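You operate a simulated robot arm through the tools that you are given. There is no shell and no other tool.

You run a simulated robot arm. Do the job below in one go: nothing can be reset, and whatever is moved stays where it is left.

Task
Put things in order on the top of the cloth table. At the end: the white bottle (marked "Q423") from the top of the cloth table stands where the silver steel strainer stood; the small purple brush stands where the white tiny follower stood; the white tiny follower stands on top of the grey tray; the silver steel strainer from the top of the cloth table stands where the small purple brush stood; whatever was shut is shut again. Leave all else as you found it, and nothing knocked over.

The check looks at the end state, three seconds after you hand in, the way a careful person would. Anything else that was tipped, shoved, dropped, spilled or broken makes it a failure. Flat cloth is picked up by pressing the open fingertips on it (5 to 10 N) and closing them slowly along it; thin cloth reads only 2 to 8 mm in the jaws.

Robot
A 6-joint arm with a two-finger parallel gripper, fixed in place. Base frame: the origin is on the floor under the middle of its stand, x ahead of it, y to its left, z up; the work surface is at about z = 0.8. Units: m, degrees, N and s.
With the tool pointing down near the work surface it reaches from about 0.26 to 0.68 m from the base axis. Its first joint turns from -66.0 to 66.0 degrees. Payload 2.9 kg.
The tool frame sits at the grasp point between the pads (the TCP): z along the fingers, y along the line on which they close. The tips reach 0.03 m beyond it. The gripper opens to 0.11 m. The fingers are 0.02 m wide and 0.01 m thick; the gripper's body (0.048 by 0.112 m) begins 0.055 m behind the TCP.
Orientation is told as [roll, pitch, yaw] about the base's x, y, z axes, in that order, counted from this pose: with the fingers straight down and closing along the base's y, the tool's x points along the base's -x, its y along +y and its z along -z.

Tools
- The arm moves only by the tool drive_tool. Its argument "series" is a list of rows, each an object of numbers (a shift or turn left out is 0, a gripper value left out holds the last): "dx", "dy", "dz": the shift along the tool's x, y, z in units of 200 mm (1.0 is 200 mm); "rx", "ry", "rz": the turn, a rotation vector about the tool's x, y, z in units of 60 degrees (1.0 is 60 degrees); "fingers": the gripper command, from -1 (shut) to 1 (fully open), values between in proportion. In form: [{"dx": .., "dy": .., "dz": .., "rx": .., "ry": .., "rz": .., "fingers": ..}, ...]. A call has 1 to 20 rows; each row is the pose to reach, as a shift and turn from the pose commanded when the call began, along the tool's axes at that moment. A call with a number of a shift or a turn outside -1 to 1 is refused whole. Rows are played at 5 a second. More than 0.05 m and 8.6 degrees between two rows, or a gripper value outside its range, and nothing of the call is played. Where a pose cannot be reached the arm comes as near as it can. A force on the tool above 40 N (or 10 N above the force at the start of the call, whichever is more), or a blocked arm, ends the call early, and 0.2 s more pass. The fingers move at their own pace (about 0.108 m/s each) and stop on an object; they squeeze with about 38 N. The grip force told is the motor's: it shows also when the fingers shut on nothing. Time passes only in rows, and 0.2 s behind the last, so rows that repeat a pose let the fingers close. It gives the time, the measured TCP pose, the force on the tool (base axes), the opening and the grip force at its end, in the units of the frame above (readings bear some noise), with the torque about the TCP (base axes, N m) and any sound that the robot's microphone picked up.
- Cameras (640 x 400 px; columns grow to the right, rows downward): "scene" is fixed at [0.0989, 0.4751, 1.3712]; the picture's right is [-0.33, -0.94, 0.00], its down [-0.64, 0.22, -0.73] and it looks along [0.69, -0.24, -0.68] (base axes); focal length 313 px, centre (320, 200). "wrist" rides on the gripper at [0.072, 0.017, -0.103] in the tool frame; the picture's right is [-0.23, 0.97, 0.00], its down [-0.76, -0.18, -0.62] and it looks along [-0.61, -0.14, 0.78] (tool axes); focal length 222 px, centre (320, 200). There is no depth. A picture from a camera that has moved, and an enlarged one, comes with that camera's place and axes in the base frame and with its lens.
- camera(camera): a new picture of that camera. It takes no simulated time.
- zoom(camera, box): a new picture of the part [left, top, right, bottom] of that camera's present view, enlarged. It takes no simulated time.
- close_job(): hands the job in; it is judged then, once.

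Nothing tells you positions but the pictures and the camera data. Unless the task says otherwise, let go and move clear before handing in.

The tools are called after ">>>" as name(argument=value, ...) on one line, values as JSON. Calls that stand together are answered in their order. drive_tool: Moves the arm, as the interface text tells. Its arguments: {"type":"object","properties":{"series":{"type":"array","items":{"type":"object","properties":{"dx":{"type":"number"},"dy":{"type":"number"},"dz":{"type":"number"},"rx":{"type":"number"},"ry":{"type":"number"},"rz":{"type":"number"},"fingers":{"type":"number"}}}}},"required":["series"]} The other tools are called the same way: camera (camera) takes a picture; zoom (camera, box) takes an enlarged picture of a part of a camera's view; close_job () hands the job in.

At the start:

```text
t: 0.0
tcp_pos: [0.338, 0.3253, 1.0688]
ee_rot: [0.1, 0.0, 0.0]
contact_force: [-0.3, 0.1, -0.1]
torque: [-0.01, 0.0, -0.03]
gripper_width: 0.1099
grip_force: 0.1
```

scene: 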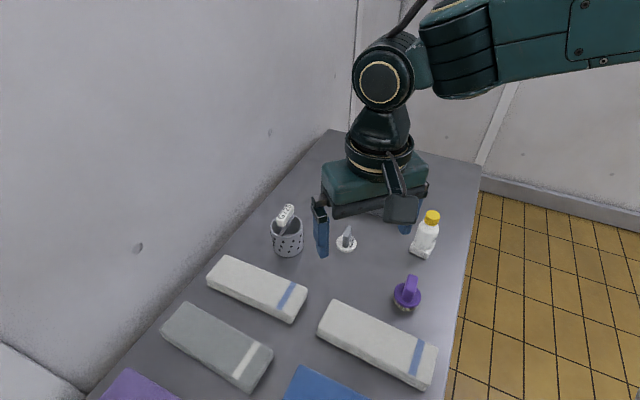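
wrist: 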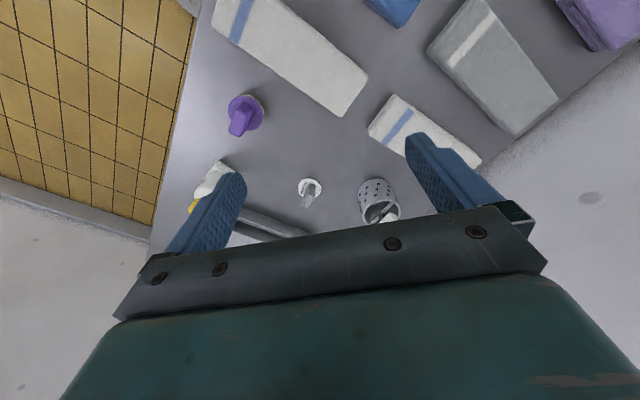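

I see a table with a perforated steel strainer (holding something inside), a small white follower, a white bottle with yellow cap, a purple brush and several folded cloths. I'll look closer first before moving anything.

>>> zoom(camera="scene", box=[240, 180, 460, 320])

>>> zoom(camera="wrist", box=[160, 60, 480, 260])

>>> zoom(camera="scene", box=[80, 240, 460, 400])

```text
2.86 times, centred on (350, 250) of scene
camera zoom: at [0.0989, 0.4751, 1.3712], right [-0.33, -0.94, 0.0], down [-0.64, 0.22, -0.73], along [0.69, -0.24, -0.68], focal length 894 px, centre (234, 57)
```

zoom: 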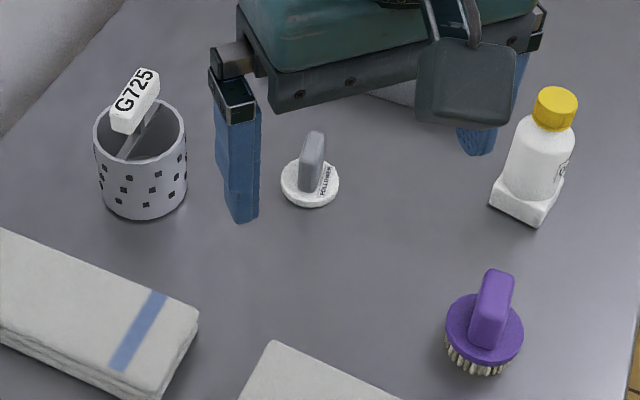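

```text
2.00 times, centred on (320, 160) of wrist
camera zoom: at [0.2658, 0.3426, 1.1726], right [0.23, 0.97, 0.0], down [0.76, -0.18, 0.62], along [0.61, -0.14, -0.78], focal length 444 px, centre (320, 280)
```

zoom: 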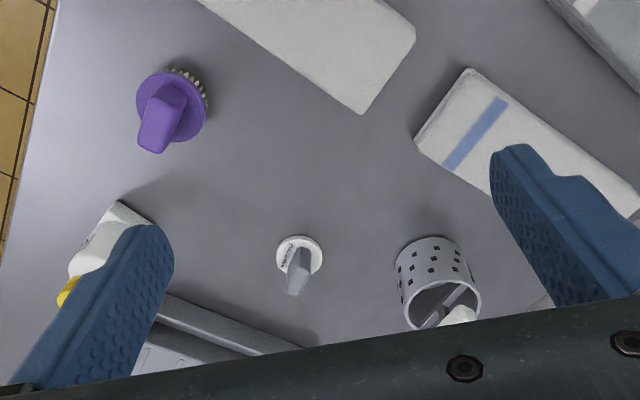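

```text
1.68 times, centred on (270, 320) of scene
camera zoom: at [0.0989, 0.4751, 1.3712], right [-0.33, -0.94, 0.0], down [-0.64, 0.22, -0.73], along [0.69, -0.24, -0.68], focal length 527 px, centre (404, -2)
```

zoom: 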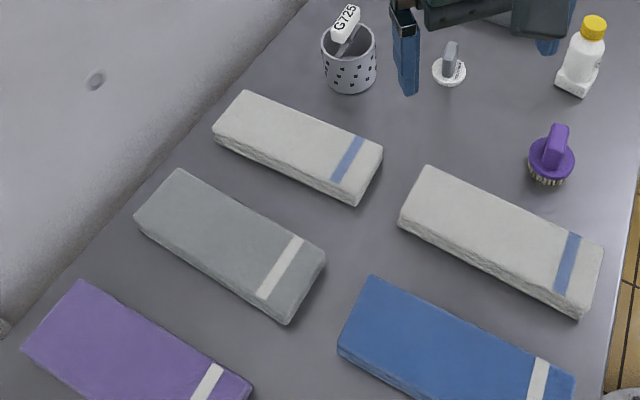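

The strainer holds a key-like item tagged G725; there is also a grey thing half hidden behind the gripper. I'll lift the arm and move it aside toward the -y side to uncover the view.

>>> drive_tool(series=[{"dz": -0.2}, {"dz": -0.4}, {"dz": -0.4, "dy": -0.2}, {"dz": -0.4, "dy": -0.4}, {"dz": -0.4, "dy": -0.6}, {"dz": -0.4, "dy": -0.8}, {"dz": -0.4, "dy": -1.0}, {"dz": -0.4, "dy": -1.0}])

>>> camera(camera="scene")

>>> camera(camera="wrist")

```text
t: 1.8
tcp_pos: [0.3366, 0.1238, 1.1485]
ee_rot: [0.0, 0.0, 0.0]
contact_force: [0.4, -0.7, 0.5]
torque: [0.01, 0.03, 0.02]
gripper_width: 0.1097
grip_force: 0.0
```

```text
taken
```

scene: 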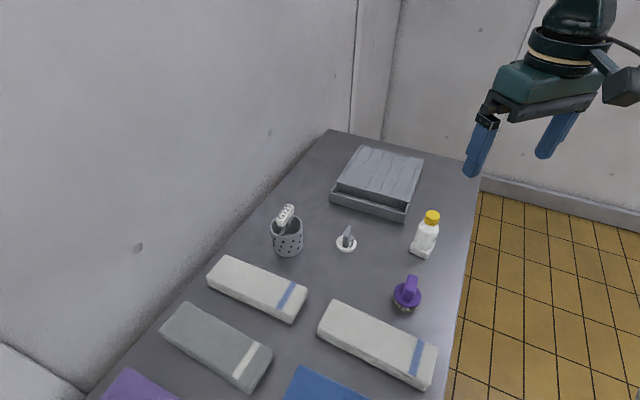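

```text
taken
camera wrist: at [0.2656, 0.1408, 1.2526], right [0.23, 0.97, 0.0], down [0.76, -0.18, 0.62], along [0.61, -0.14, -0.78], focal length 222 px, centre (320, 200)
```

wrist: 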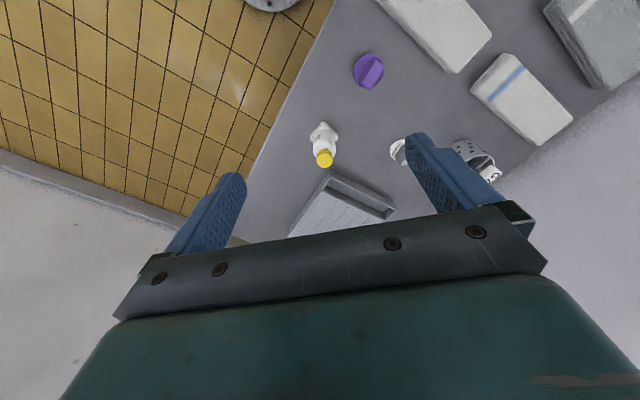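

>>> zoom(camera="scene", box=[300, 120, 500, 250])

>>> zoom(camera="scene", box=[250, 190, 370, 270])

>>> zoom(camera="scene", box=[370, 200, 470, 320])

>>> zoom(camera="wrist", box=[240, 30, 520, 240])

```text
3.08 times, centred on (400, 185) of scene
camera zoom: at [0.0989, 0.4751, 1.3712], right [-0.33, -0.94, 0.0], down [-0.64, 0.22, -0.73], along [0.69, -0.24, -0.68], focal length 963 px, centre (74, 246)
```

zoom: 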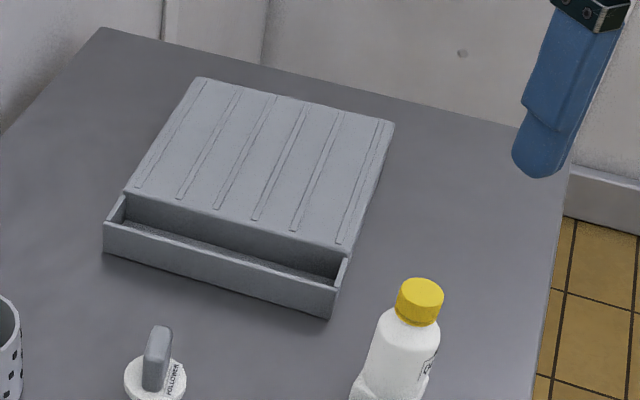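

```text
5.00 times, centred on (310, 230) of scene
camera zoom: at [0.0989, 0.4751, 1.3712], right [-0.33, -0.94, 0.0], down [-0.64, 0.22, -0.73], along [0.69, -0.24, -0.68], focal length 1565 px, centre (370, 50)
```

zoom: 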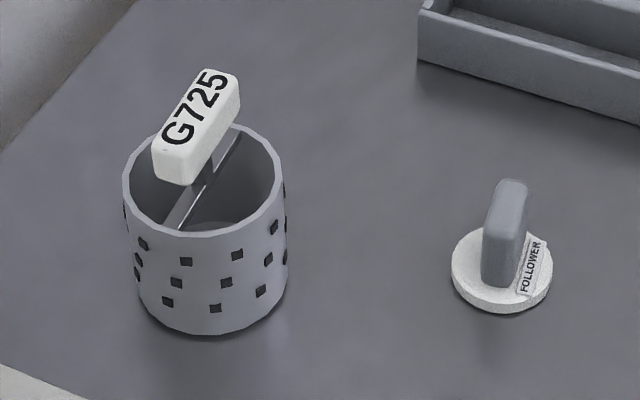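

```text
3.33 times, centred on (420, 260) of scene
camera zoom: at [0.0989, 0.4751, 1.3712], right [-0.33, -0.94, 0.0], down [-0.64, 0.22, -0.73], along [0.69, -0.24, -0.68], focal length 1043 px, centre (-13, 0)
```

zoom: 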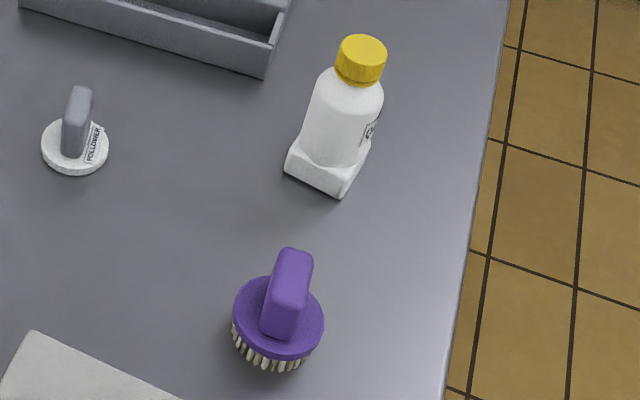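

```text
1.90 times, centred on (380, 135) of wrist
camera zoom: at [0.2656, 0.1408, 1.2526], right [0.23, 0.97, 0.0], down [0.76, -0.18, 0.62], along [0.61, -0.14, -0.78], focal length 423 px, centre (206, 324)
```

zoom: 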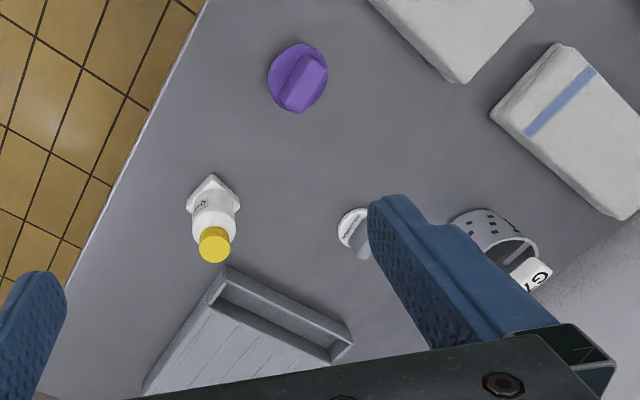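

The tray is the grey slatted piece at the far end; its front bin is already open. I'll bring the wrist camera nearer to look at tray, follower and bottle mark.

>>> drive_tool(series=[{"dx": -0.2}, {"dx": -0.4}, {"dx": -0.5, "dz": 0.15}, {"dx": -0.6, "dz": 0.3}, {"dx": -0.6, "dz": 0.4}, {"dx": -0.6, "dz": 0.4}])

>>> camera(camera="wrist")

>>> zoom(camera="wrist", box=[200, 40, 440, 200])

```text
t: 3.2
tcp_pos: [0.4575, 0.1237, 1.0679]
ee_rot: [0.1, 0.0, -0.1]
contact_force: [0.2, -0.6, 0.5]
torque: [0.01, -0.01, 0.0]
gripper_width: 0.1099
grip_force: 0.2
```

```text
taken
camera wrist: at [0.3852, 0.1413, 1.1721], right [0.23, 0.97, 0.0], down [0.76, -0.18, 0.62], along [0.61, -0.14, -0.78], focal length 222 px, centre (320, 200)
```

wrist: 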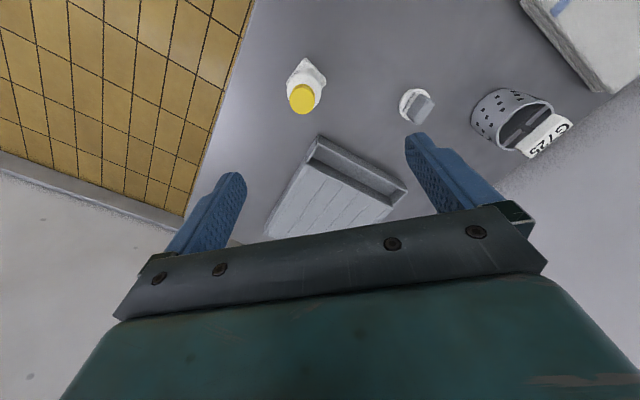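

```text
2.50 times, centred on (320, 120) of wrist
camera zoom: at [0.3852, 0.1413, 1.1721], right [0.23, 0.97, 0.0], down [0.76, -0.18, 0.62], along [0.61, -0.14, -0.78], focal length 555 px, centre (320, 400)
```

zoom: 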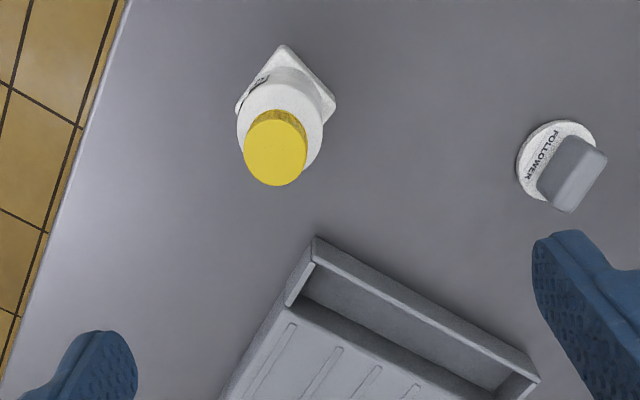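

Bottle sits near (0.447, 0.107), follower near (0.516, 0.263), strainer near (0.553, 0.394), and the G725 tag rises about 4 cm above the strainer rim. I'll move closer above the follower to see its handle and the strainer from another angle.

>>> drive_tool(series=[{"dy": 0.2}, {"dy": 0.4, "dz": 0.1}, {"dy": 0.6, "dz": 0.2}, {"dy": 0.68, "dz": 0.3}, {"dy": 0.68, "dz": 0.3}])

>>> camera(camera="wrist")

>>> zoom(camera="wrist", box=[260, 20, 500, 180])

>>> zoom(camera="scene", box=[320, 215, 370, 260])

```text
t: 4.4
tcp_pos: [0.4579, 0.2621, 1.0081]
ee_rot: [0.1, 0.0, 0.0]
contact_force: [0.0, 0.2, 0.1]
torque: [0.04, -0.01, -0.01]
gripper_width: 0.1098
grip_force: 0.1
```

```text
taken
camera wrist: at [0.3861, 0.28, 1.1124], right [0.23, 0.97, 0.0], down [0.76, -0.18, 0.62], along [0.61, -0.14, -0.78], focal length 222 px, centre (320, 200)
```

wrist: 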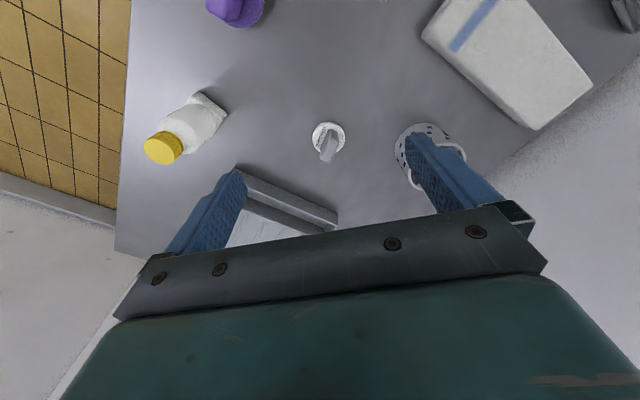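

```text
2.50 times, centred on (380, 100) of wrist
camera zoom: at [0.3861, 0.28, 1.1124], right [0.23, 0.97, 0.0], down [0.76, -0.18, 0.62], along [0.61, -0.14, -0.78], focal length 555 px, centre (170, 450)
```

zoom: 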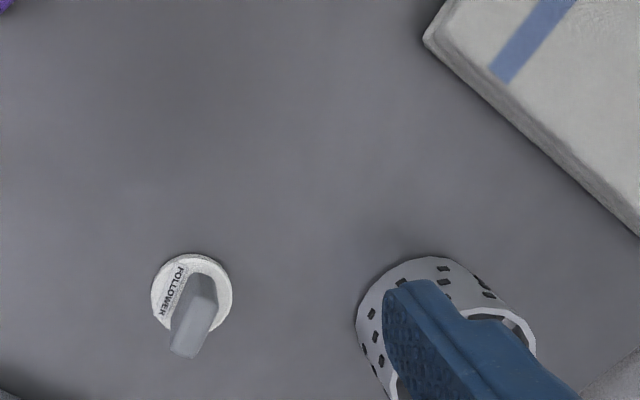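

```text
8.89 times, centred on (345, 238) of scene
camera zoom: at [0.0989, 0.4751, 1.3712], right [-0.33, -0.94, 0.0], down [-0.64, 0.22, -0.73], along [0.69, -0.24, -0.68], focal length 2782 px, centre (98, -133)
```

zoom: 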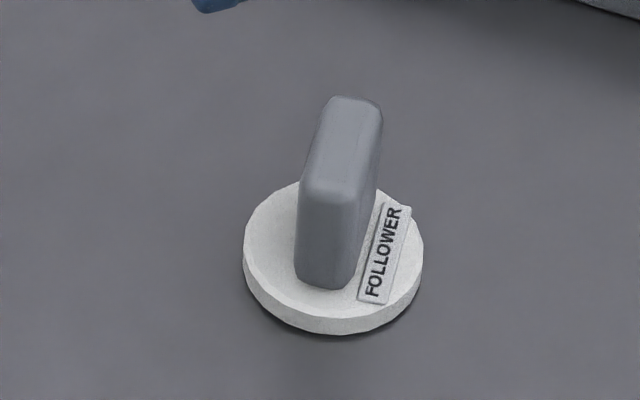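

Handle of the follower is a ~13 mm thick block, top about z=0.846, its long side pointing about -38° in the base frame. I'll turn the gripper to match it, hover over it with fingers partly open and check.

>>> drive_tool(series=[{"dx": -0.06, "dz": 0.05, "rz": 0.13, "fingers": 0.0}, {"dx": -0.12, "dz": 0.1, "rz": 0.26}, {"dx": -0.18, "dz": 0.15, "rz": 0.39}, {"dx": -0.24, "dz": 0.2, "rz": 0.52}, {"dx": -0.285, "dy": 0.01, "dz": 0.3, "rz": 0.633}, {"dx": -0.285, "dy": 0.01, "dz": 0.3, "rz": 0.633}])

>>> camera(camera="wrist")

>>> zoom(camera="wrist", box=[220, 60, 420, 200])

>>> camera(camera="scene")

```text
t: 5.8
tcp_pos: [0.5137, 0.2648, 0.9491]
ee_rot: [-0.1, -0.1, -38.1]
contact_force: [-0.3, 1.3, -0.1]
torque: [0.0, 0.02, 0.02]
gripper_width: 0.055
grip_force: 0.0
```

```text
taken
camera wrist: at [0.4678, 0.3232, 1.0531], right [0.78, 0.63, 0.0], down [0.49, -0.61, 0.62], along [0.39, -0.49, -0.78], focal length 222 px, centre (320, 200)
```

wrist: 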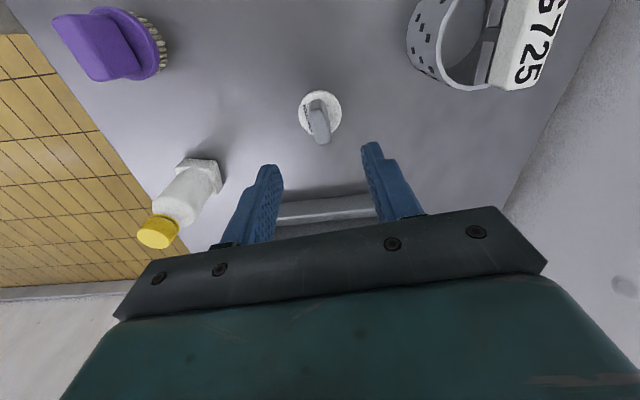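

```text
2.86 times, centred on (320, 130) of wrist
camera zoom: at [0.4678, 0.3232, 1.0531], right [0.78, 0.63, 0.0], down [0.49, -0.61, 0.62], along [0.39, -0.49, -0.78], focal length 635 px, centre (320, 400)
```

zoom: 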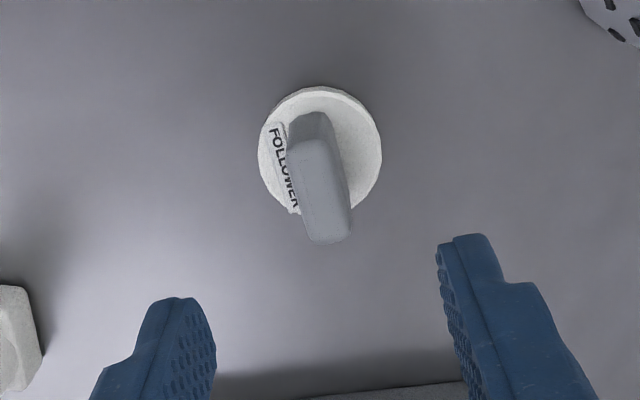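

```text
taken
```

scene: 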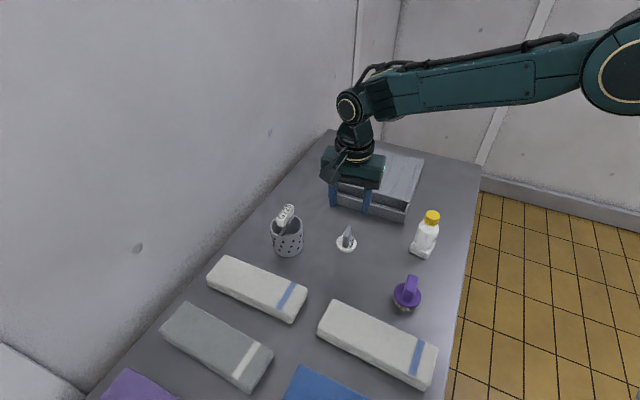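

Follower is centred between the fingers. Going straight down to z≈0.845 and closing on the handle.

>>> drive_tool(series=[{"dx": -0.015, "dz": 0.2}, {"dx": -0.015, "dz": 0.35}, {"dx": -0.015, "dz": 0.45}, {"dx": -0.015, "dz": 0.52}, {"dx": -0.015, "dz": 0.52}, {"dx": -0.015, "dz": 0.52, "fingers": -1}, {"dx": -0.015, "dz": 0.52, "fingers": -1}, {"dx": -0.015, "dz": 0.52, "fingers": -1}, {"dx": -0.015, "dz": 0.52, "fingers": -1}])

>>> camera(camera="wrist")

>>> zoom(camera="scene", box=[260, 160, 460, 280])

```text
t: 7.8
tcp_pos: [0.5167, 0.2625, 0.845]
ee_rot: [0.0, -0.1, -38.0]
contact_force: [0.6, -0.7, -0.4]
torque: [0.0, 0.02, -0.05]
gripper_width: 0.0149
grip_force: 37.9
```

```text
taken
camera wrist: at [0.4704, 0.3209, 0.9488], right [0.78, 0.63, 0.0], down [0.49, -0.61, 0.62], along [0.39, -0.48, -0.78], focal length 222 px, centre (320, 200)
```

wrist: 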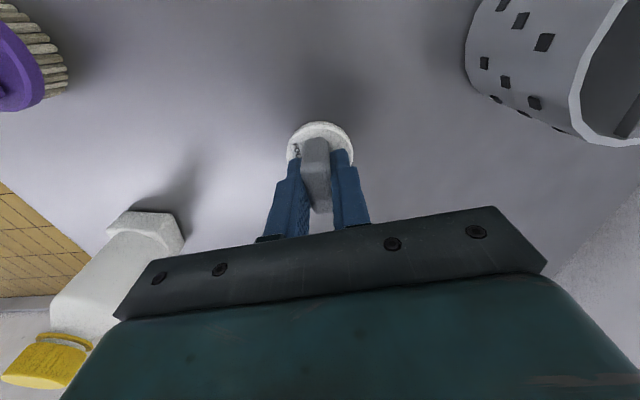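

```text
3.20 times, centred on (360, 220) of scene
camera zoom: at [0.0989, 0.4751, 1.3712], right [-0.33, -0.94, 0.0], down [-0.64, 0.22, -0.73], along [0.69, -0.24, -0.68], focal length 1002 px, centre (192, 136)
```

zoom: 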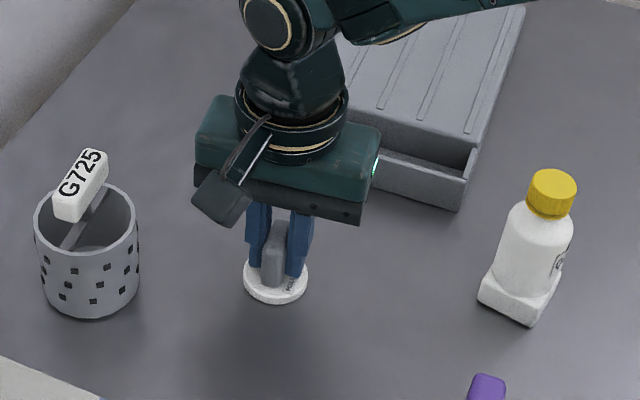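

Gripped on the handle at 15 mm. Lifting it straight up and checking.

>>> drive_tool(series=[{"dz": -0.1}, {"dz": -0.3}, {"dz": -0.5}, {"dz": -0.6}, {"dz": -0.6}])

>>> camera(camera="wrist")

>>> camera(camera="scene")

```text
t: 9.0
tcp_pos: [0.5152, 0.2613, 0.9667]
ee_rot: [-0.1, 0.0, -38.0]
contact_force: [0.2, 0.7, 0.3]
torque: [-0.03, 0.03, -0.01]
gripper_width: 0.015
grip_force: 37.4
```

```text
taken
camera wrist: at [0.4696, 0.32, 1.0704], right [0.78, 0.63, 0.0], down [0.49, -0.61, 0.62], along [0.39, -0.49, -0.78], focal length 222 px, centre (320, 200)
```

wrist: 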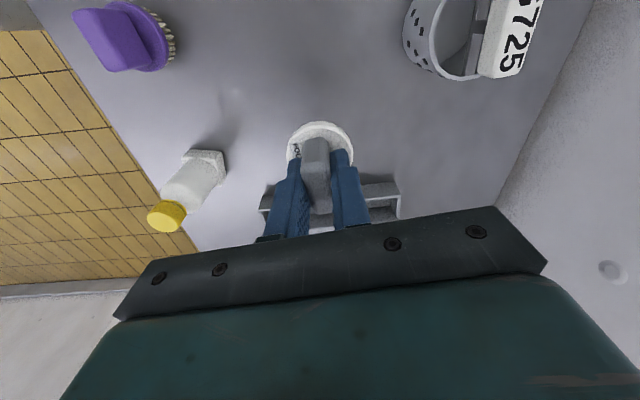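

```text
taken
```

scene: 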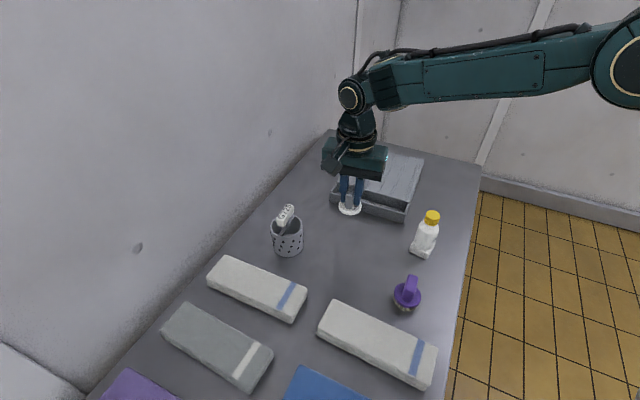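

Follower lifted cleanly. Moving it toward the tray, still high, to view the slatted top from near.

>>> drive_tool(series=[{"dx": -0.15, "dy": -0.05}, {"dx": -0.3, "dy": -0.1}, {"dx": -0.45, "dy": -0.15}, {"dx": -0.6, "dy": -0.2}, {"dx": -0.74, "dy": -0.25}, {"dx": -0.74, "dy": -0.25}])

>>> camera(camera="wrist")

>>> zoom(camera="scene", box=[310, 120, 450, 230])

```text
t: 10.4
tcp_pos: [0.6032, 0.1305, 0.9642]
ee_rot: [0.0, 0.0, -38.0]
contact_force: [-0.6, -0.8, -1.2]
torque: [0.01, 0.02, -0.01]
gripper_width: 0.015
grip_force: 37.9
```

```text
taken
camera wrist: at [0.5563, 0.188, 1.0689], right [0.78, 0.63, 0.0], down [0.49, -0.61, 0.62], along [0.39, -0.48, -0.78], focal length 222 px, centre (320, 200)
```

wrist: 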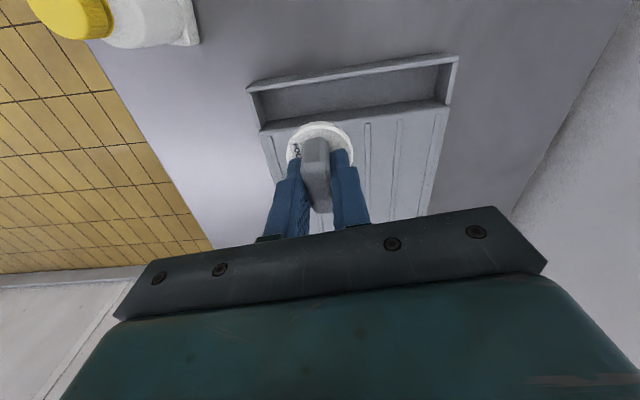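

```text
3.64 times, centred on (380, 175) of scene
camera zoom: at [0.0989, 0.4751, 1.3712], right [-0.33, -0.94, 0.0], down [-0.64, 0.22, -0.73], along [0.69, -0.24, -0.68], focal length 1138 px, centre (102, 291)
```

zoom: 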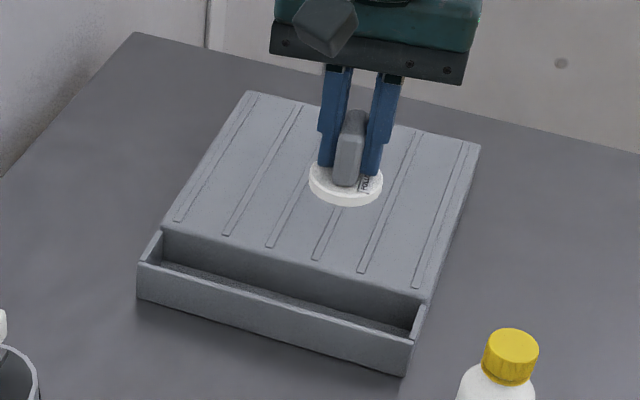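

>>> zoom(camera="wrist", box=[240, 40, 480, 220])

>>> zoom(camera="scene", box=[340, 150, 440, 225])

```text
2.22 times, centred on (360, 130) of wrist
camera zoom: at [0.5563, 0.188, 1.0689], right [0.78, 0.63, 0.0], down [0.49, -0.61, 0.62], along [0.39, -0.48, -0.78], focal length 494 px, centre (231, 356)
```

zoom: 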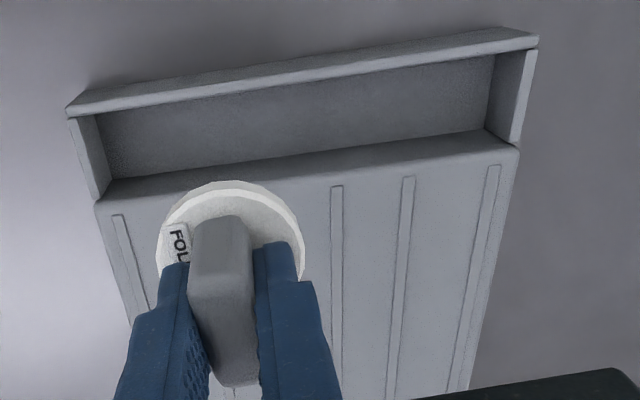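

```text
5.33 times, centred on (390, 188) of scene
camera zoom: at [0.0989, 0.4751, 1.3712], right [-0.33, -0.94, 0.0], down [-0.64, 0.22, -0.73], along [0.69, -0.24, -0.68], focal length 1669 px, centre (-53, 267)
```

zoom: 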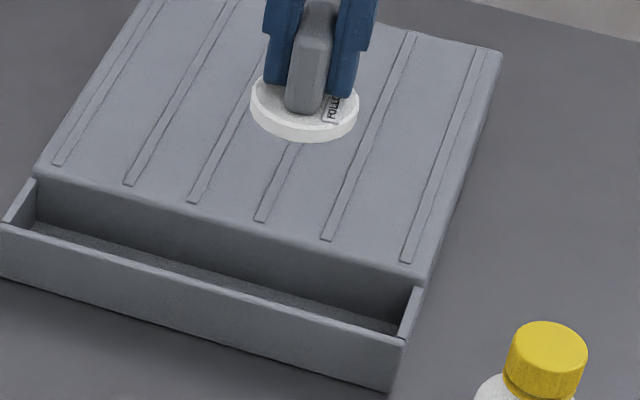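

Ribs on the tray top are about 35 mm apart; I'll place the follower centred between two of them about 5 cm in from the front edge, at (0.6385, 0.089). Moving over and lowering to just above the surface.

>>> drive_tool(series=[{"dx": -0.14, "dy": -0.03}, {"dx": -0.274, "dy": -0.055}, {"dx": -0.274, "dy": -0.055, "dz": 0.15}, {"dx": -0.274, "dy": -0.055, "dz": 0.27}, {"dx": -0.274, "dy": -0.055, "dz": 0.35}, {"dx": -0.274, "dy": -0.055, "dz": 0.35}])

>>> camera(camera="wrist")

>>> zoom(camera="scene", box=[340, 130, 440, 205])

```text
t: 11.8
tcp_pos: [0.6382, 0.087, 0.8939]
ee_rot: [0.0, 0.0, -38.0]
contact_force: [0.7, 0.3, -0.4]
torque: [-0.02, -0.01, 0.01]
gripper_width: 0.0152
grip_force: 38.2
```

```text
taken
camera wrist: at [0.5919, 0.1454, 0.9987], right [0.78, 0.63, 0.0], down [0.49, -0.61, 0.62], along [0.39, -0.49, -0.78], focal length 222 px, centre (320, 200)
```

wrist: 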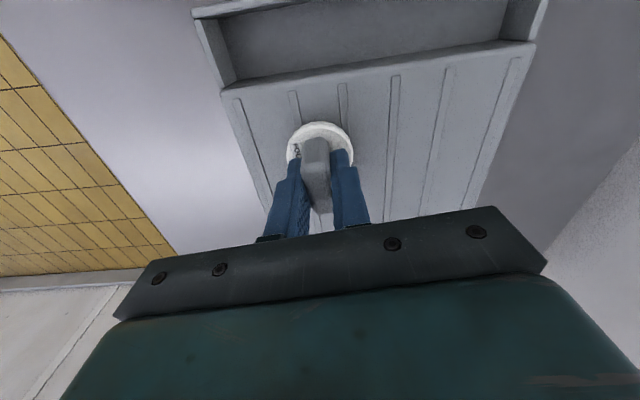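

```text
5.33 times, centred on (390, 168) of scene
camera zoom: at [0.0989, 0.4751, 1.3712], right [-0.33, -0.94, 0.0], down [-0.64, 0.22, -0.73], along [0.69, -0.24, -0.68], focal length 1669 px, centre (-53, 373)
```

zoom: 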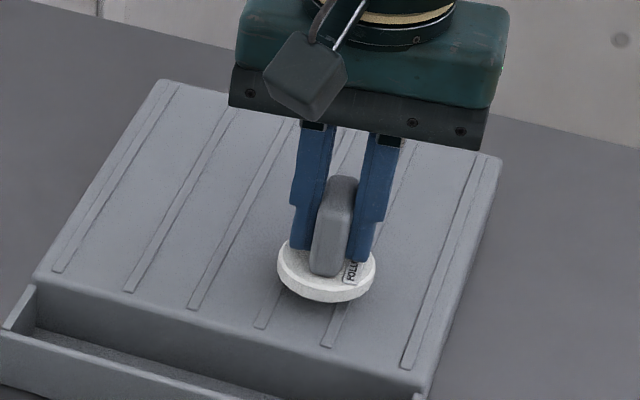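

Centred over the two ribs about 1 cm above. Lowering in small steps, watching the force.

>>> drive_tool(series=[{"dz": 0.015}, {"dz": 0.03}, {"dz": 0.04}, {"dz": 0.045}, {"dz": 0.045}])

>>> zoom(camera="scene", box=[340, 130, 440, 205])

```text
t: 13.0
tcp_pos: [0.6399, 0.087, 0.8845]
ee_rot: [0.0, 0.0, -38.1]
contact_force: [0.4, 0.1, 0.1]
torque: [0.02, 0.01, 0.01]
gripper_width: 0.0152
grip_force: 37.8
```

```text
5.33 times, centred on (390, 168) of scene
camera zoom: at [0.0989, 0.4751, 1.3712], right [-0.33, -0.94, 0.0], down [-0.64, 0.22, -0.73], along [0.69, -0.24, -0.68], focal length 1669 px, centre (-53, 373)
```

zoom: 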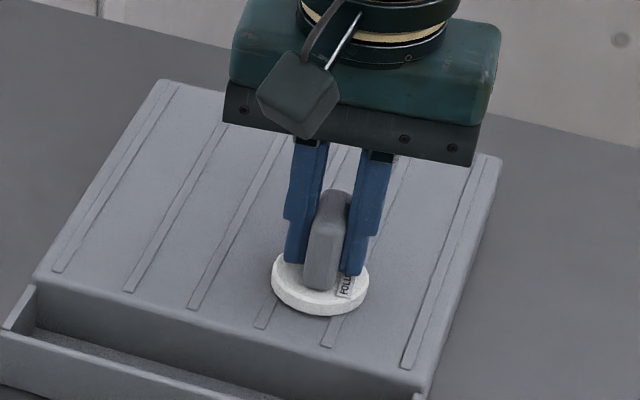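

>>> drive_tool(series=[{"dz": 0.008}, {"dz": 0.015}, {"dz": 0.015}])

```text
t: 13.8
tcp_pos: [0.6394, 0.0873, 0.8849]
ee_rot: [0.1, -0.1, -38.0]
contact_force: [-4.0, -0.6, 14.7]
torque: [-0.06, 0.22, -0.02]
gripper_width: 0.015
grip_force: 38.1
```

Contact felt (15 N). Easing up about 1–2 mm to relieve the force, then opening a little and looking.

>>> drive_tool(series=[{"dz": -0.005}, {"dz": -0.008}])

>>> zoom(camera="scene", box=[340, 130, 440, 205])

```text
t: 14.4
tcp_pos: [0.6385, 0.0877, 0.8842]
ee_rot: [0.1, -0.1, -38.0]
contact_force: [3.5, -1.6, 11.1]
torque: [-0.06, -0.11, 0.01]
gripper_width: 0.0153
grip_force: 37.9
```

```text
5.33 times, centred on (390, 168) of scene
camera zoom: at [0.0988, 0.475, 1.3713], right [-0.33, -0.94, 0.0], down [-0.64, 0.22, -0.73], along [0.69, -0.24, -0.68], focal length 1669 px, centre (-53, 373)
```

zoom: 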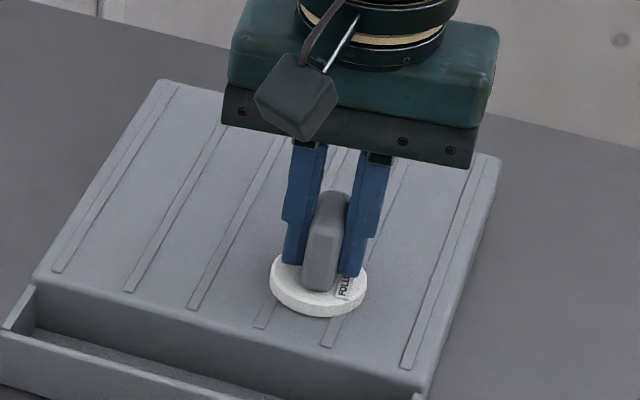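

>>> drive_tool(series=[{"dz": -0.005}, {"dz": -0.005, "fingers": -0.55}, {"dz": -0.005, "fingers": -0.2}, {"dz": -0.005, "fingers": -0.2}])

>>> camera(camera="wrist")

>>> zoom(camera="scene", box=[340, 130, 440, 205])

```text
t: 15.4
tcp_pos: [0.6392, 0.089, 0.8846]
ee_rot: [-0.1, -0.1, -38.0]
contact_force: [-0.1, 0.0, 0.1]
torque: [0.0, 0.02, -0.02]
gripper_width: 0.0439
grip_force: 0.0
```

```text
taken
camera wrist: at [0.5929, 0.1472, 0.9891], right [0.78, 0.63, 0.0], down [0.49, -0.61, 0.62], along [0.39, -0.49, -0.78], focal length 222 px, centre (320, 200)
```

wrist: 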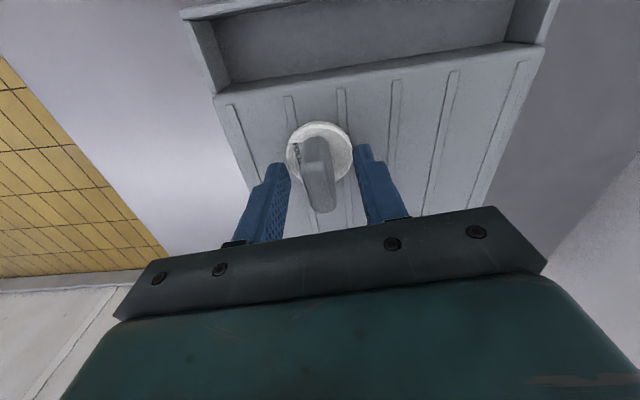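

```text
5.33 times, centred on (390, 168) of scene
camera zoom: at [0.0989, 0.4751, 1.3712], right [-0.33, -0.94, 0.0], down [-0.64, 0.22, -0.73], along [0.69, -0.24, -0.68], focal length 1669 px, centre (-53, 373)
```

zoom: 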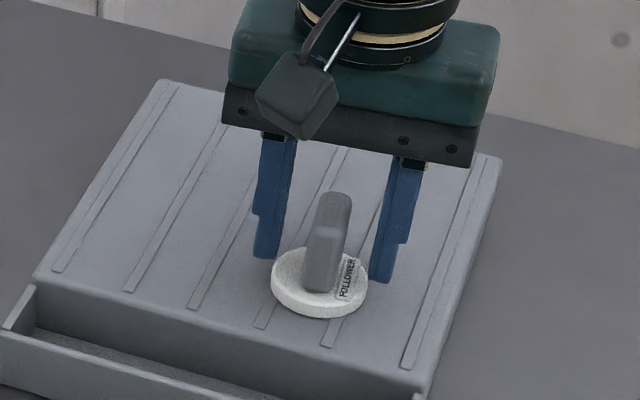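

Follower stands on the tray top. Lifting straight off and heading back toward the brush for a close look.

>>> drive_tool(series=[{"dz": -0.15}, {"dz": -0.35}, {"dz": -0.6}, {"dz": -0.6}])

>>> zoom(camera="scene", box=[320, 120, 460, 225])

```text
t: 16.4
tcp_pos: [0.6383, 0.0894, 1.0054]
ee_rot: [0.0, -0.1, -38.1]
contact_force: [-0.2, -0.5, -0.1]
torque: [-0.03, 0.01, 0.0]
gripper_width: 0.0441
grip_force: 0.0
```

```text
3.81 times, centred on (390, 172) of scene
camera zoom: at [0.0989, 0.4751, 1.3712], right [-0.33, -0.94, 0.0], down [-0.64, 0.22, -0.73], along [0.69, -0.24, -0.68], focal length 1192 px, centre (53, 305)
```

zoom: 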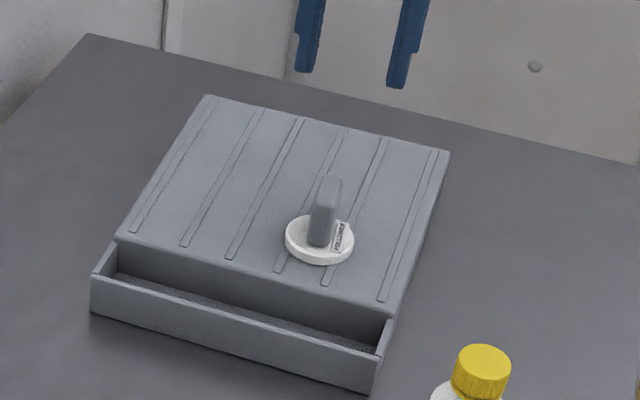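

>>> drive_tool(series=[{"dx": 0.18, "dy": -0.05}, {"dx": 0.36, "dy": -0.1}, {"dx": 0.54, "dy": -0.16}, {"dx": 0.72, "dy": -0.21}, {"dx": 0.87, "dy": -0.26}])

>>> drive_tool(series=[{"dx": 0.18, "dy": -0.05, "rz": -0.12}, {"dx": 0.36, "dy": -0.1, "rz": -0.24}, {"dx": 0.54, "dy": -0.16, "rz": -0.36}, {"dx": 0.72, "dy": -0.21, "rz": -0.48}, {"dx": 0.87, "dy": -0.26, "rz": -0.6}, {"dx": 0.87, "dy": -0.26, "rz": -0.633}])

>>> camera(camera="wrist")

>>> camera(camera="scene")

```text
t: 17.6
tcp_pos: [0.4695, 0.1545, 1.003]
ee_rot: [0.1, 0.0, -37.9]
contact_force: [-0.7, 0.0, -0.6]
torque: [0.02, -0.04, -0.01]
gripper_width: 0.0442
grip_force: 0.1
```

```text
t: 19.0
tcp_pos: [0.302, 0.2198, 1.0065]
ee_rot: [0.0, 0.0, 0.1]
contact_force: [-0.6, 0.5, 0.7]
torque: [-0.01, -0.02, 0.02]
gripper_width: 0.0439
grip_force: 0.1
```

```text
taken
camera wrist: at [0.2296, 0.238, 1.1101], right [0.23, 0.97, 0.0], down [0.76, -0.18, 0.62], along [0.61, -0.14, -0.78], focal length 222 px, centre (320, 200)
```

wrist: 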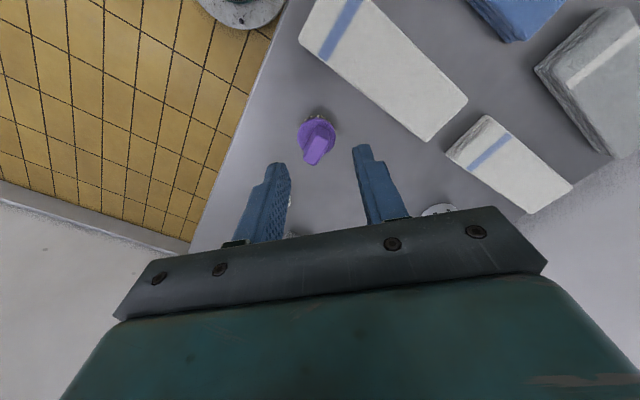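

```text
taken
```

scene: 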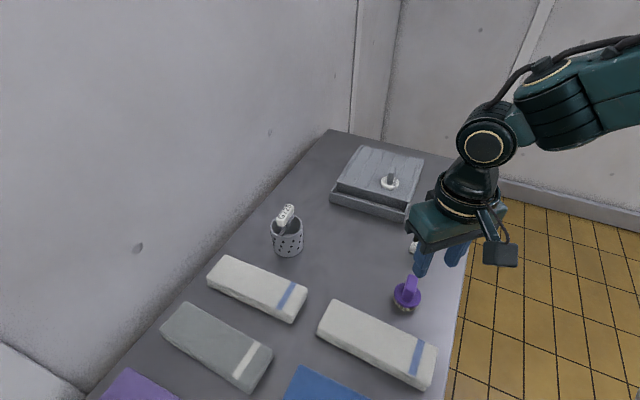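

>>> zoom(camera="wrist", box=[270, 90, 370, 180])

>>> zoom(camera="scene", box=[380, 265, 430, 320])

```text
4.44 times, centred on (320, 135) of wrist
camera zoom: at [0.2296, 0.238, 1.1101], right [0.23, 0.97, 0.0], down [0.76, -0.18, 0.62], along [0.61, -0.14, -0.78], focal length 987 px, centre (320, 489)
```

zoom: 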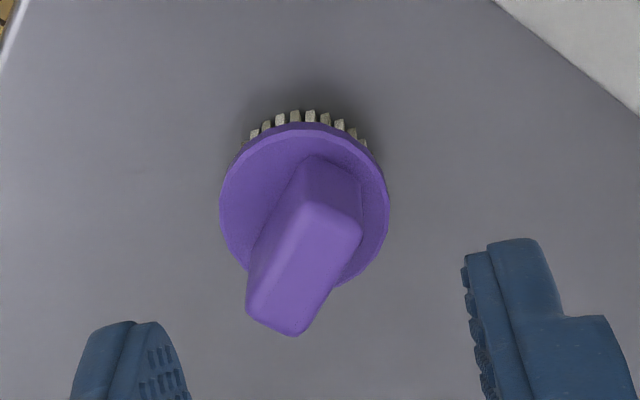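

```text
7.27 times, centred on (405, 292) of scene
camera zoom: at [0.0989, 0.4751, 1.3712], right [-0.33, -0.94, 0.0], down [-0.64, 0.22, -0.73], along [0.69, -0.24, -0.68], focal length 2276 px, centre (-298, -473)
```

zoom: 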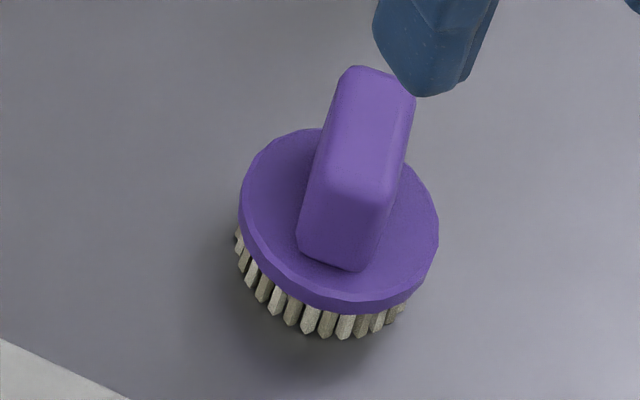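

Brush is centred near (0.349, 0.205), handle top about z=0.857, handle long axis about -44°. Turning to match it and hovering above before descending.

>>> drive_tool(series=[{"dx": -0.04, "dy": -0.01, "dz": 0.05, "rz": 0.13, "fingers": -0.05}, {"dx": -0.08, "dy": -0.025, "dz": 0.1, "rz": 0.26}, {"dx": -0.13, "dy": -0.04, "dz": 0.15, "rz": 0.39}, {"dx": -0.18, "dy": -0.055, "dz": 0.2, "rz": 0.52}, {"dx": -0.22, "dy": -0.07, "dz": 0.27, "rz": 0.65}, {"dx": -0.234, "dy": -0.073, "dz": 0.35, "rz": 0.728}, {"dx": -0.234, "dy": -0.073, "dz": 0.35, "rz": 0.728}])

>>> camera(camera="wrist")

>>> zoom(camera="wrist", box=[240, 80, 400, 200])

```text
t: 20.6
tcp_pos: [0.3493, 0.2056, 0.9334]
ee_rot: [0.0, 0.0, -43.7]
contact_force: [-0.1, -0.3, 0.9]
torque: [-0.01, 0.01, -0.04]
gripper_width: 0.0524
grip_force: 0.1
```

```text
taken
camera wrist: at [0.3092, 0.2687, 1.0385], right [0.84, 0.55, 0.0], down [0.43, -0.66, 0.62], along [0.34, -0.52, -0.78], focal length 222 px, centre (320, 200)
```

wrist: 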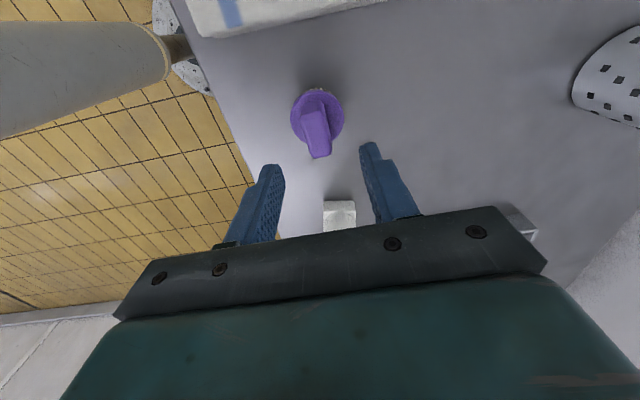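

```text
3.33 times, centred on (320, 140) of wrist
camera zoom: at [0.3092, 0.2687, 1.0385], right [0.84, 0.55, 0.0], down [0.43, -0.66, 0.62], along [0.34, -0.52, -0.78], focal length 740 px, centre (320, 400)
```

zoom: 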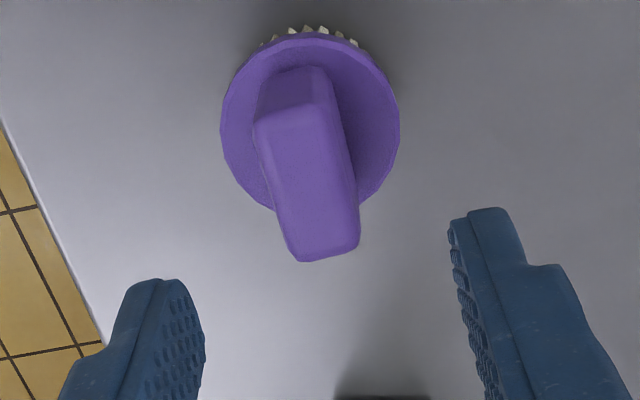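

Well aligned. Descending and closing on the brush handle.

>>> drive_tool(series=[{"dx": 0.003, "dy": -0.008, "dz": 0.2}, {"dx": 0.003, "dy": -0.008, "dz": 0.33}, {"dx": 0.003, "dy": -0.008, "dz": 0.382}, {"dx": 0.003, "dy": -0.008, "dz": 0.382}, {"dx": 0.003, "dy": -0.008, "dz": 0.382, "fingers": -1}, {"dx": 0.003, "dy": -0.008, "dz": 0.382, "fingers": -1}, {"dx": 0.003, "dy": -0.008, "dz": 0.382, "fingers": -1}, {"dx": 0.003, "dy": -0.008, "dz": 0.382, "fingers": -1}])

>>> camera(camera="wrist")

>>> zoom(camera="scene", box=[370, 240, 470, 320])

```text
t: 22.4
tcp_pos: [0.3484, 0.2049, 0.8589]
ee_rot: [0.0, 0.0, -43.7]
contact_force: [0.2, 0.8, -1.0]
torque: [0.01, 0.03, 0.01]
gripper_width: 0.0193
grip_force: 37.8
```

```text
taken
camera wrist: at [0.3074, 0.2689, 0.963], right [0.84, 0.55, 0.0], down [0.43, -0.65, 0.62], along [0.34, -0.52, -0.78], focal length 222 px, centre (320, 200)
```

wrist: 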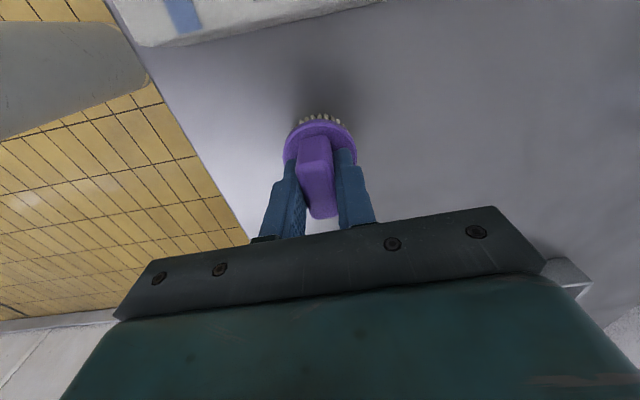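

```text
5.00 times, centred on (420, 280) of scene
camera zoom: at [0.0989, 0.4751, 1.3712], right [-0.33, -0.94, 0.0], down [-0.64, 0.22, -0.73], along [0.69, -0.24, -0.68], focal length 1565 px, centre (-180, -200)
```

zoom: 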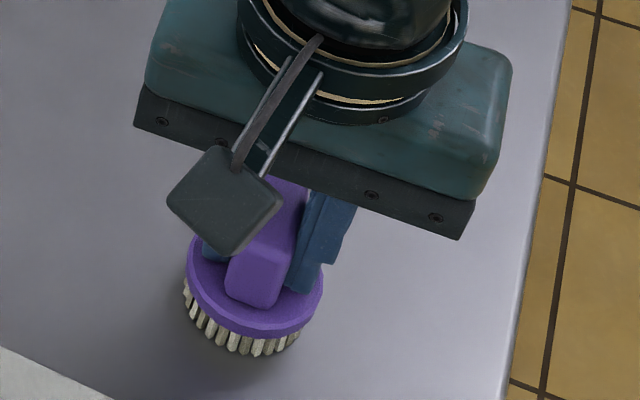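

Brush gripped. Lifting and carrying it toward the follower's old place at (0.5155, 0.2635).

>>> drive_tool(series=[{"dz": -0.1}, {"dz": -0.3}, {"dz": -0.5}, {"dx": -0.08, "dy": 0.16, "dz": -0.5}, {"dx": -0.16, "dy": 0.32, "dz": -0.5}, {"dx": -0.24, "dy": 0.48, "dz": -0.5}, {"dx": -0.32, "dy": 0.64, "dz": -0.5}, {"dx": -0.405, "dy": 0.789, "dz": -0.5}, {"dx": -0.405, "dy": 0.789, "dz": -0.5}])

>>> camera(camera="wrist")

>>> camera(camera="scene")

```text
t: 24.4
tcp_pos: [0.515, 0.2643, 0.9593]
ee_rot: [0.1, 0.0, -43.6]
contact_force: [0.1, 0.4, -0.5]
torque: [0.01, 0.0, 0.0]
gripper_width: 0.0194
grip_force: 38.2
```

```text
taken
camera wrist: at [0.4754, 0.3262, 1.0627], right [0.84, 0.55, 0.0], down [0.43, -0.65, 0.62], along [0.34, -0.52, -0.78], focal length 222 px, centre (320, 200)
```

wrist: 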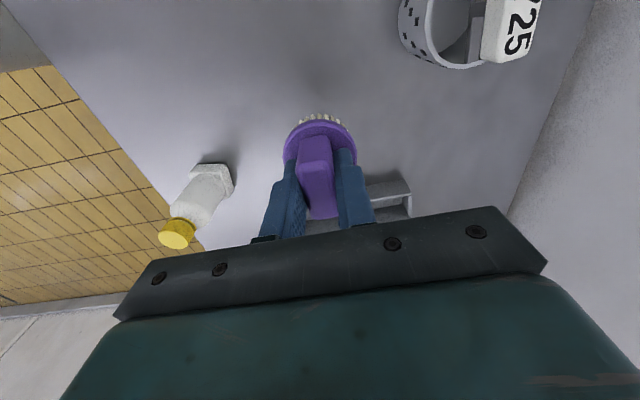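

```text
taken
```

scene: 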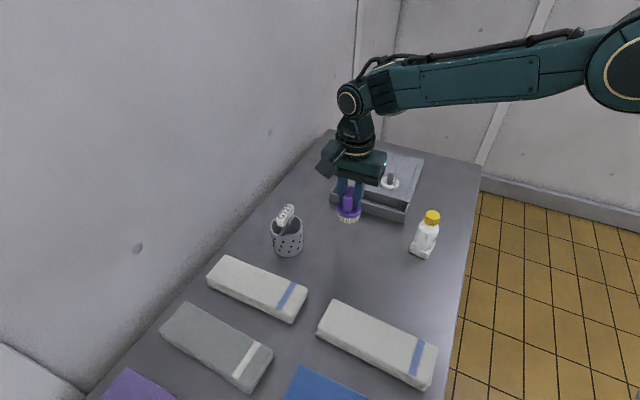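

Over the follower's old spot. Lowering to just above the table, then slowly to touch.

>>> drive_tool(series=[{"dz": 0.2}, {"dz": 0.36}, {"dz": 0.46}, {"dz": 0.475}, {"dz": 0.485}, {"dz": 0.493}, {"dz": 0.5}, {"dz": 0.5}])

>>> zoom(camera="scene", box=[260, 170, 440, 270])

```text
t: 26.2
tcp_pos: [0.5138, 0.2622, 0.8583]
ee_rot: [0.0, 0.1, -43.7]
contact_force: [-0.2, 0.6, -0.1]
torque: [0.0, 0.04, 0.02]
gripper_width: 0.0191
grip_force: 38.1
```

```text
3.56 times, centred on (350, 220) of scene
camera zoom: at [0.0989, 0.4751, 1.3712], right [-0.33, -0.94, 0.0], down [-0.64, 0.22, -0.73], along [0.69, -0.24, -0.68], focal length 1113 px, centre (213, 129)
```

zoom: 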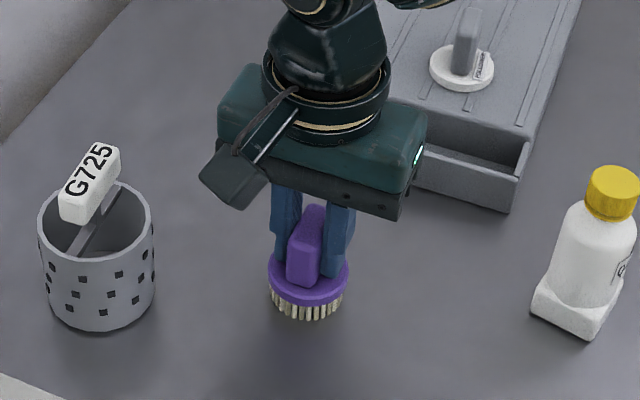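

>>> drive_tool(series=[{"dz": 0.005}, {"dz": 0.01}, {"dz": 0.01}])

```text
t: 27.0
tcp_pos: [0.5144, 0.263, 0.859]
ee_rot: [0.1, -0.1, -43.7]
contact_force: [-6.5, -2.0, 19.5]
torque: [-0.17, 0.37, 0.01]
gripper_width: 0.0195
grip_force: 37.7
```

Touching the table with about 20 N. Easing up 1.5 mm, then releasing.

>>> drive_tool(series=[{"dz": -0.008}, {"dz": -0.01}, {"dz": -0.01}])

>>> drive_tool(series=[{"fingers": -0.5}, {"fingers": -0.2}, {"fingers": -0.1}, {"fingers": -0.1}])

>>> camera(camera="wrist")

>>> zoom(camera="scene", box=[260, 170, 440, 270])

```text
t: 27.8
tcp_pos: [0.514, 0.2617, 0.8583]
ee_rot: [0.0, 0.0, -43.8]
contact_force: [2.4, -0.3, 4.3]
torque: [-0.02, -0.15, -0.01]
gripper_width: 0.0193
grip_force: 37.9
```

```text
t: 28.8
tcp_pos: [0.5138, 0.2631, 0.859]
ee_rot: [0.1, 0.0, -43.7]
contact_force: [0.4, 0.5, 1.2]
torque: [0.02, -0.02, 0.02]
gripper_width: 0.0497
grip_force: 0.0
```

```text
taken
camera wrist: at [0.4736, 0.3262, 0.9631], right [0.84, 0.55, 0.0], down [0.43, -0.65, 0.62], along [0.34, -0.52, -0.78], focal length 222 px, centre (320, 200)
```

wrist: 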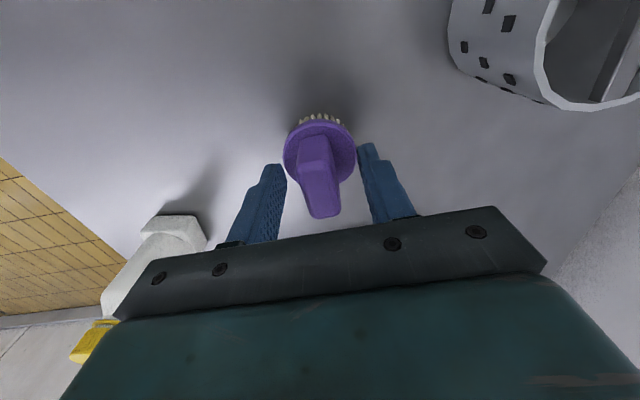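

```text
3.56 times, centred on (350, 220) of scene
camera zoom: at [0.0989, 0.4751, 1.3712], right [-0.33, -0.94, 0.0], down [-0.64, 0.22, -0.73], along [0.69, -0.24, -0.68], focal length 1113 px, centre (213, 129)
```

zoom: 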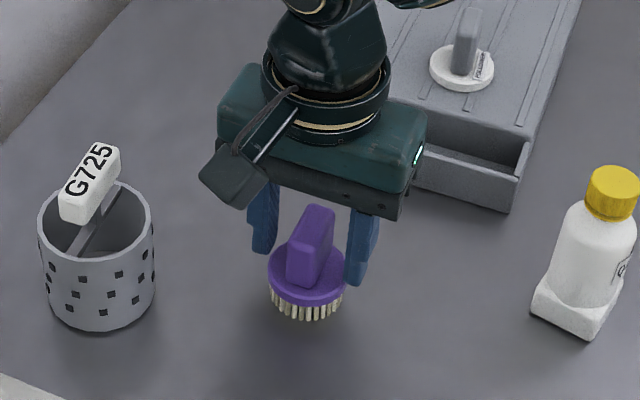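

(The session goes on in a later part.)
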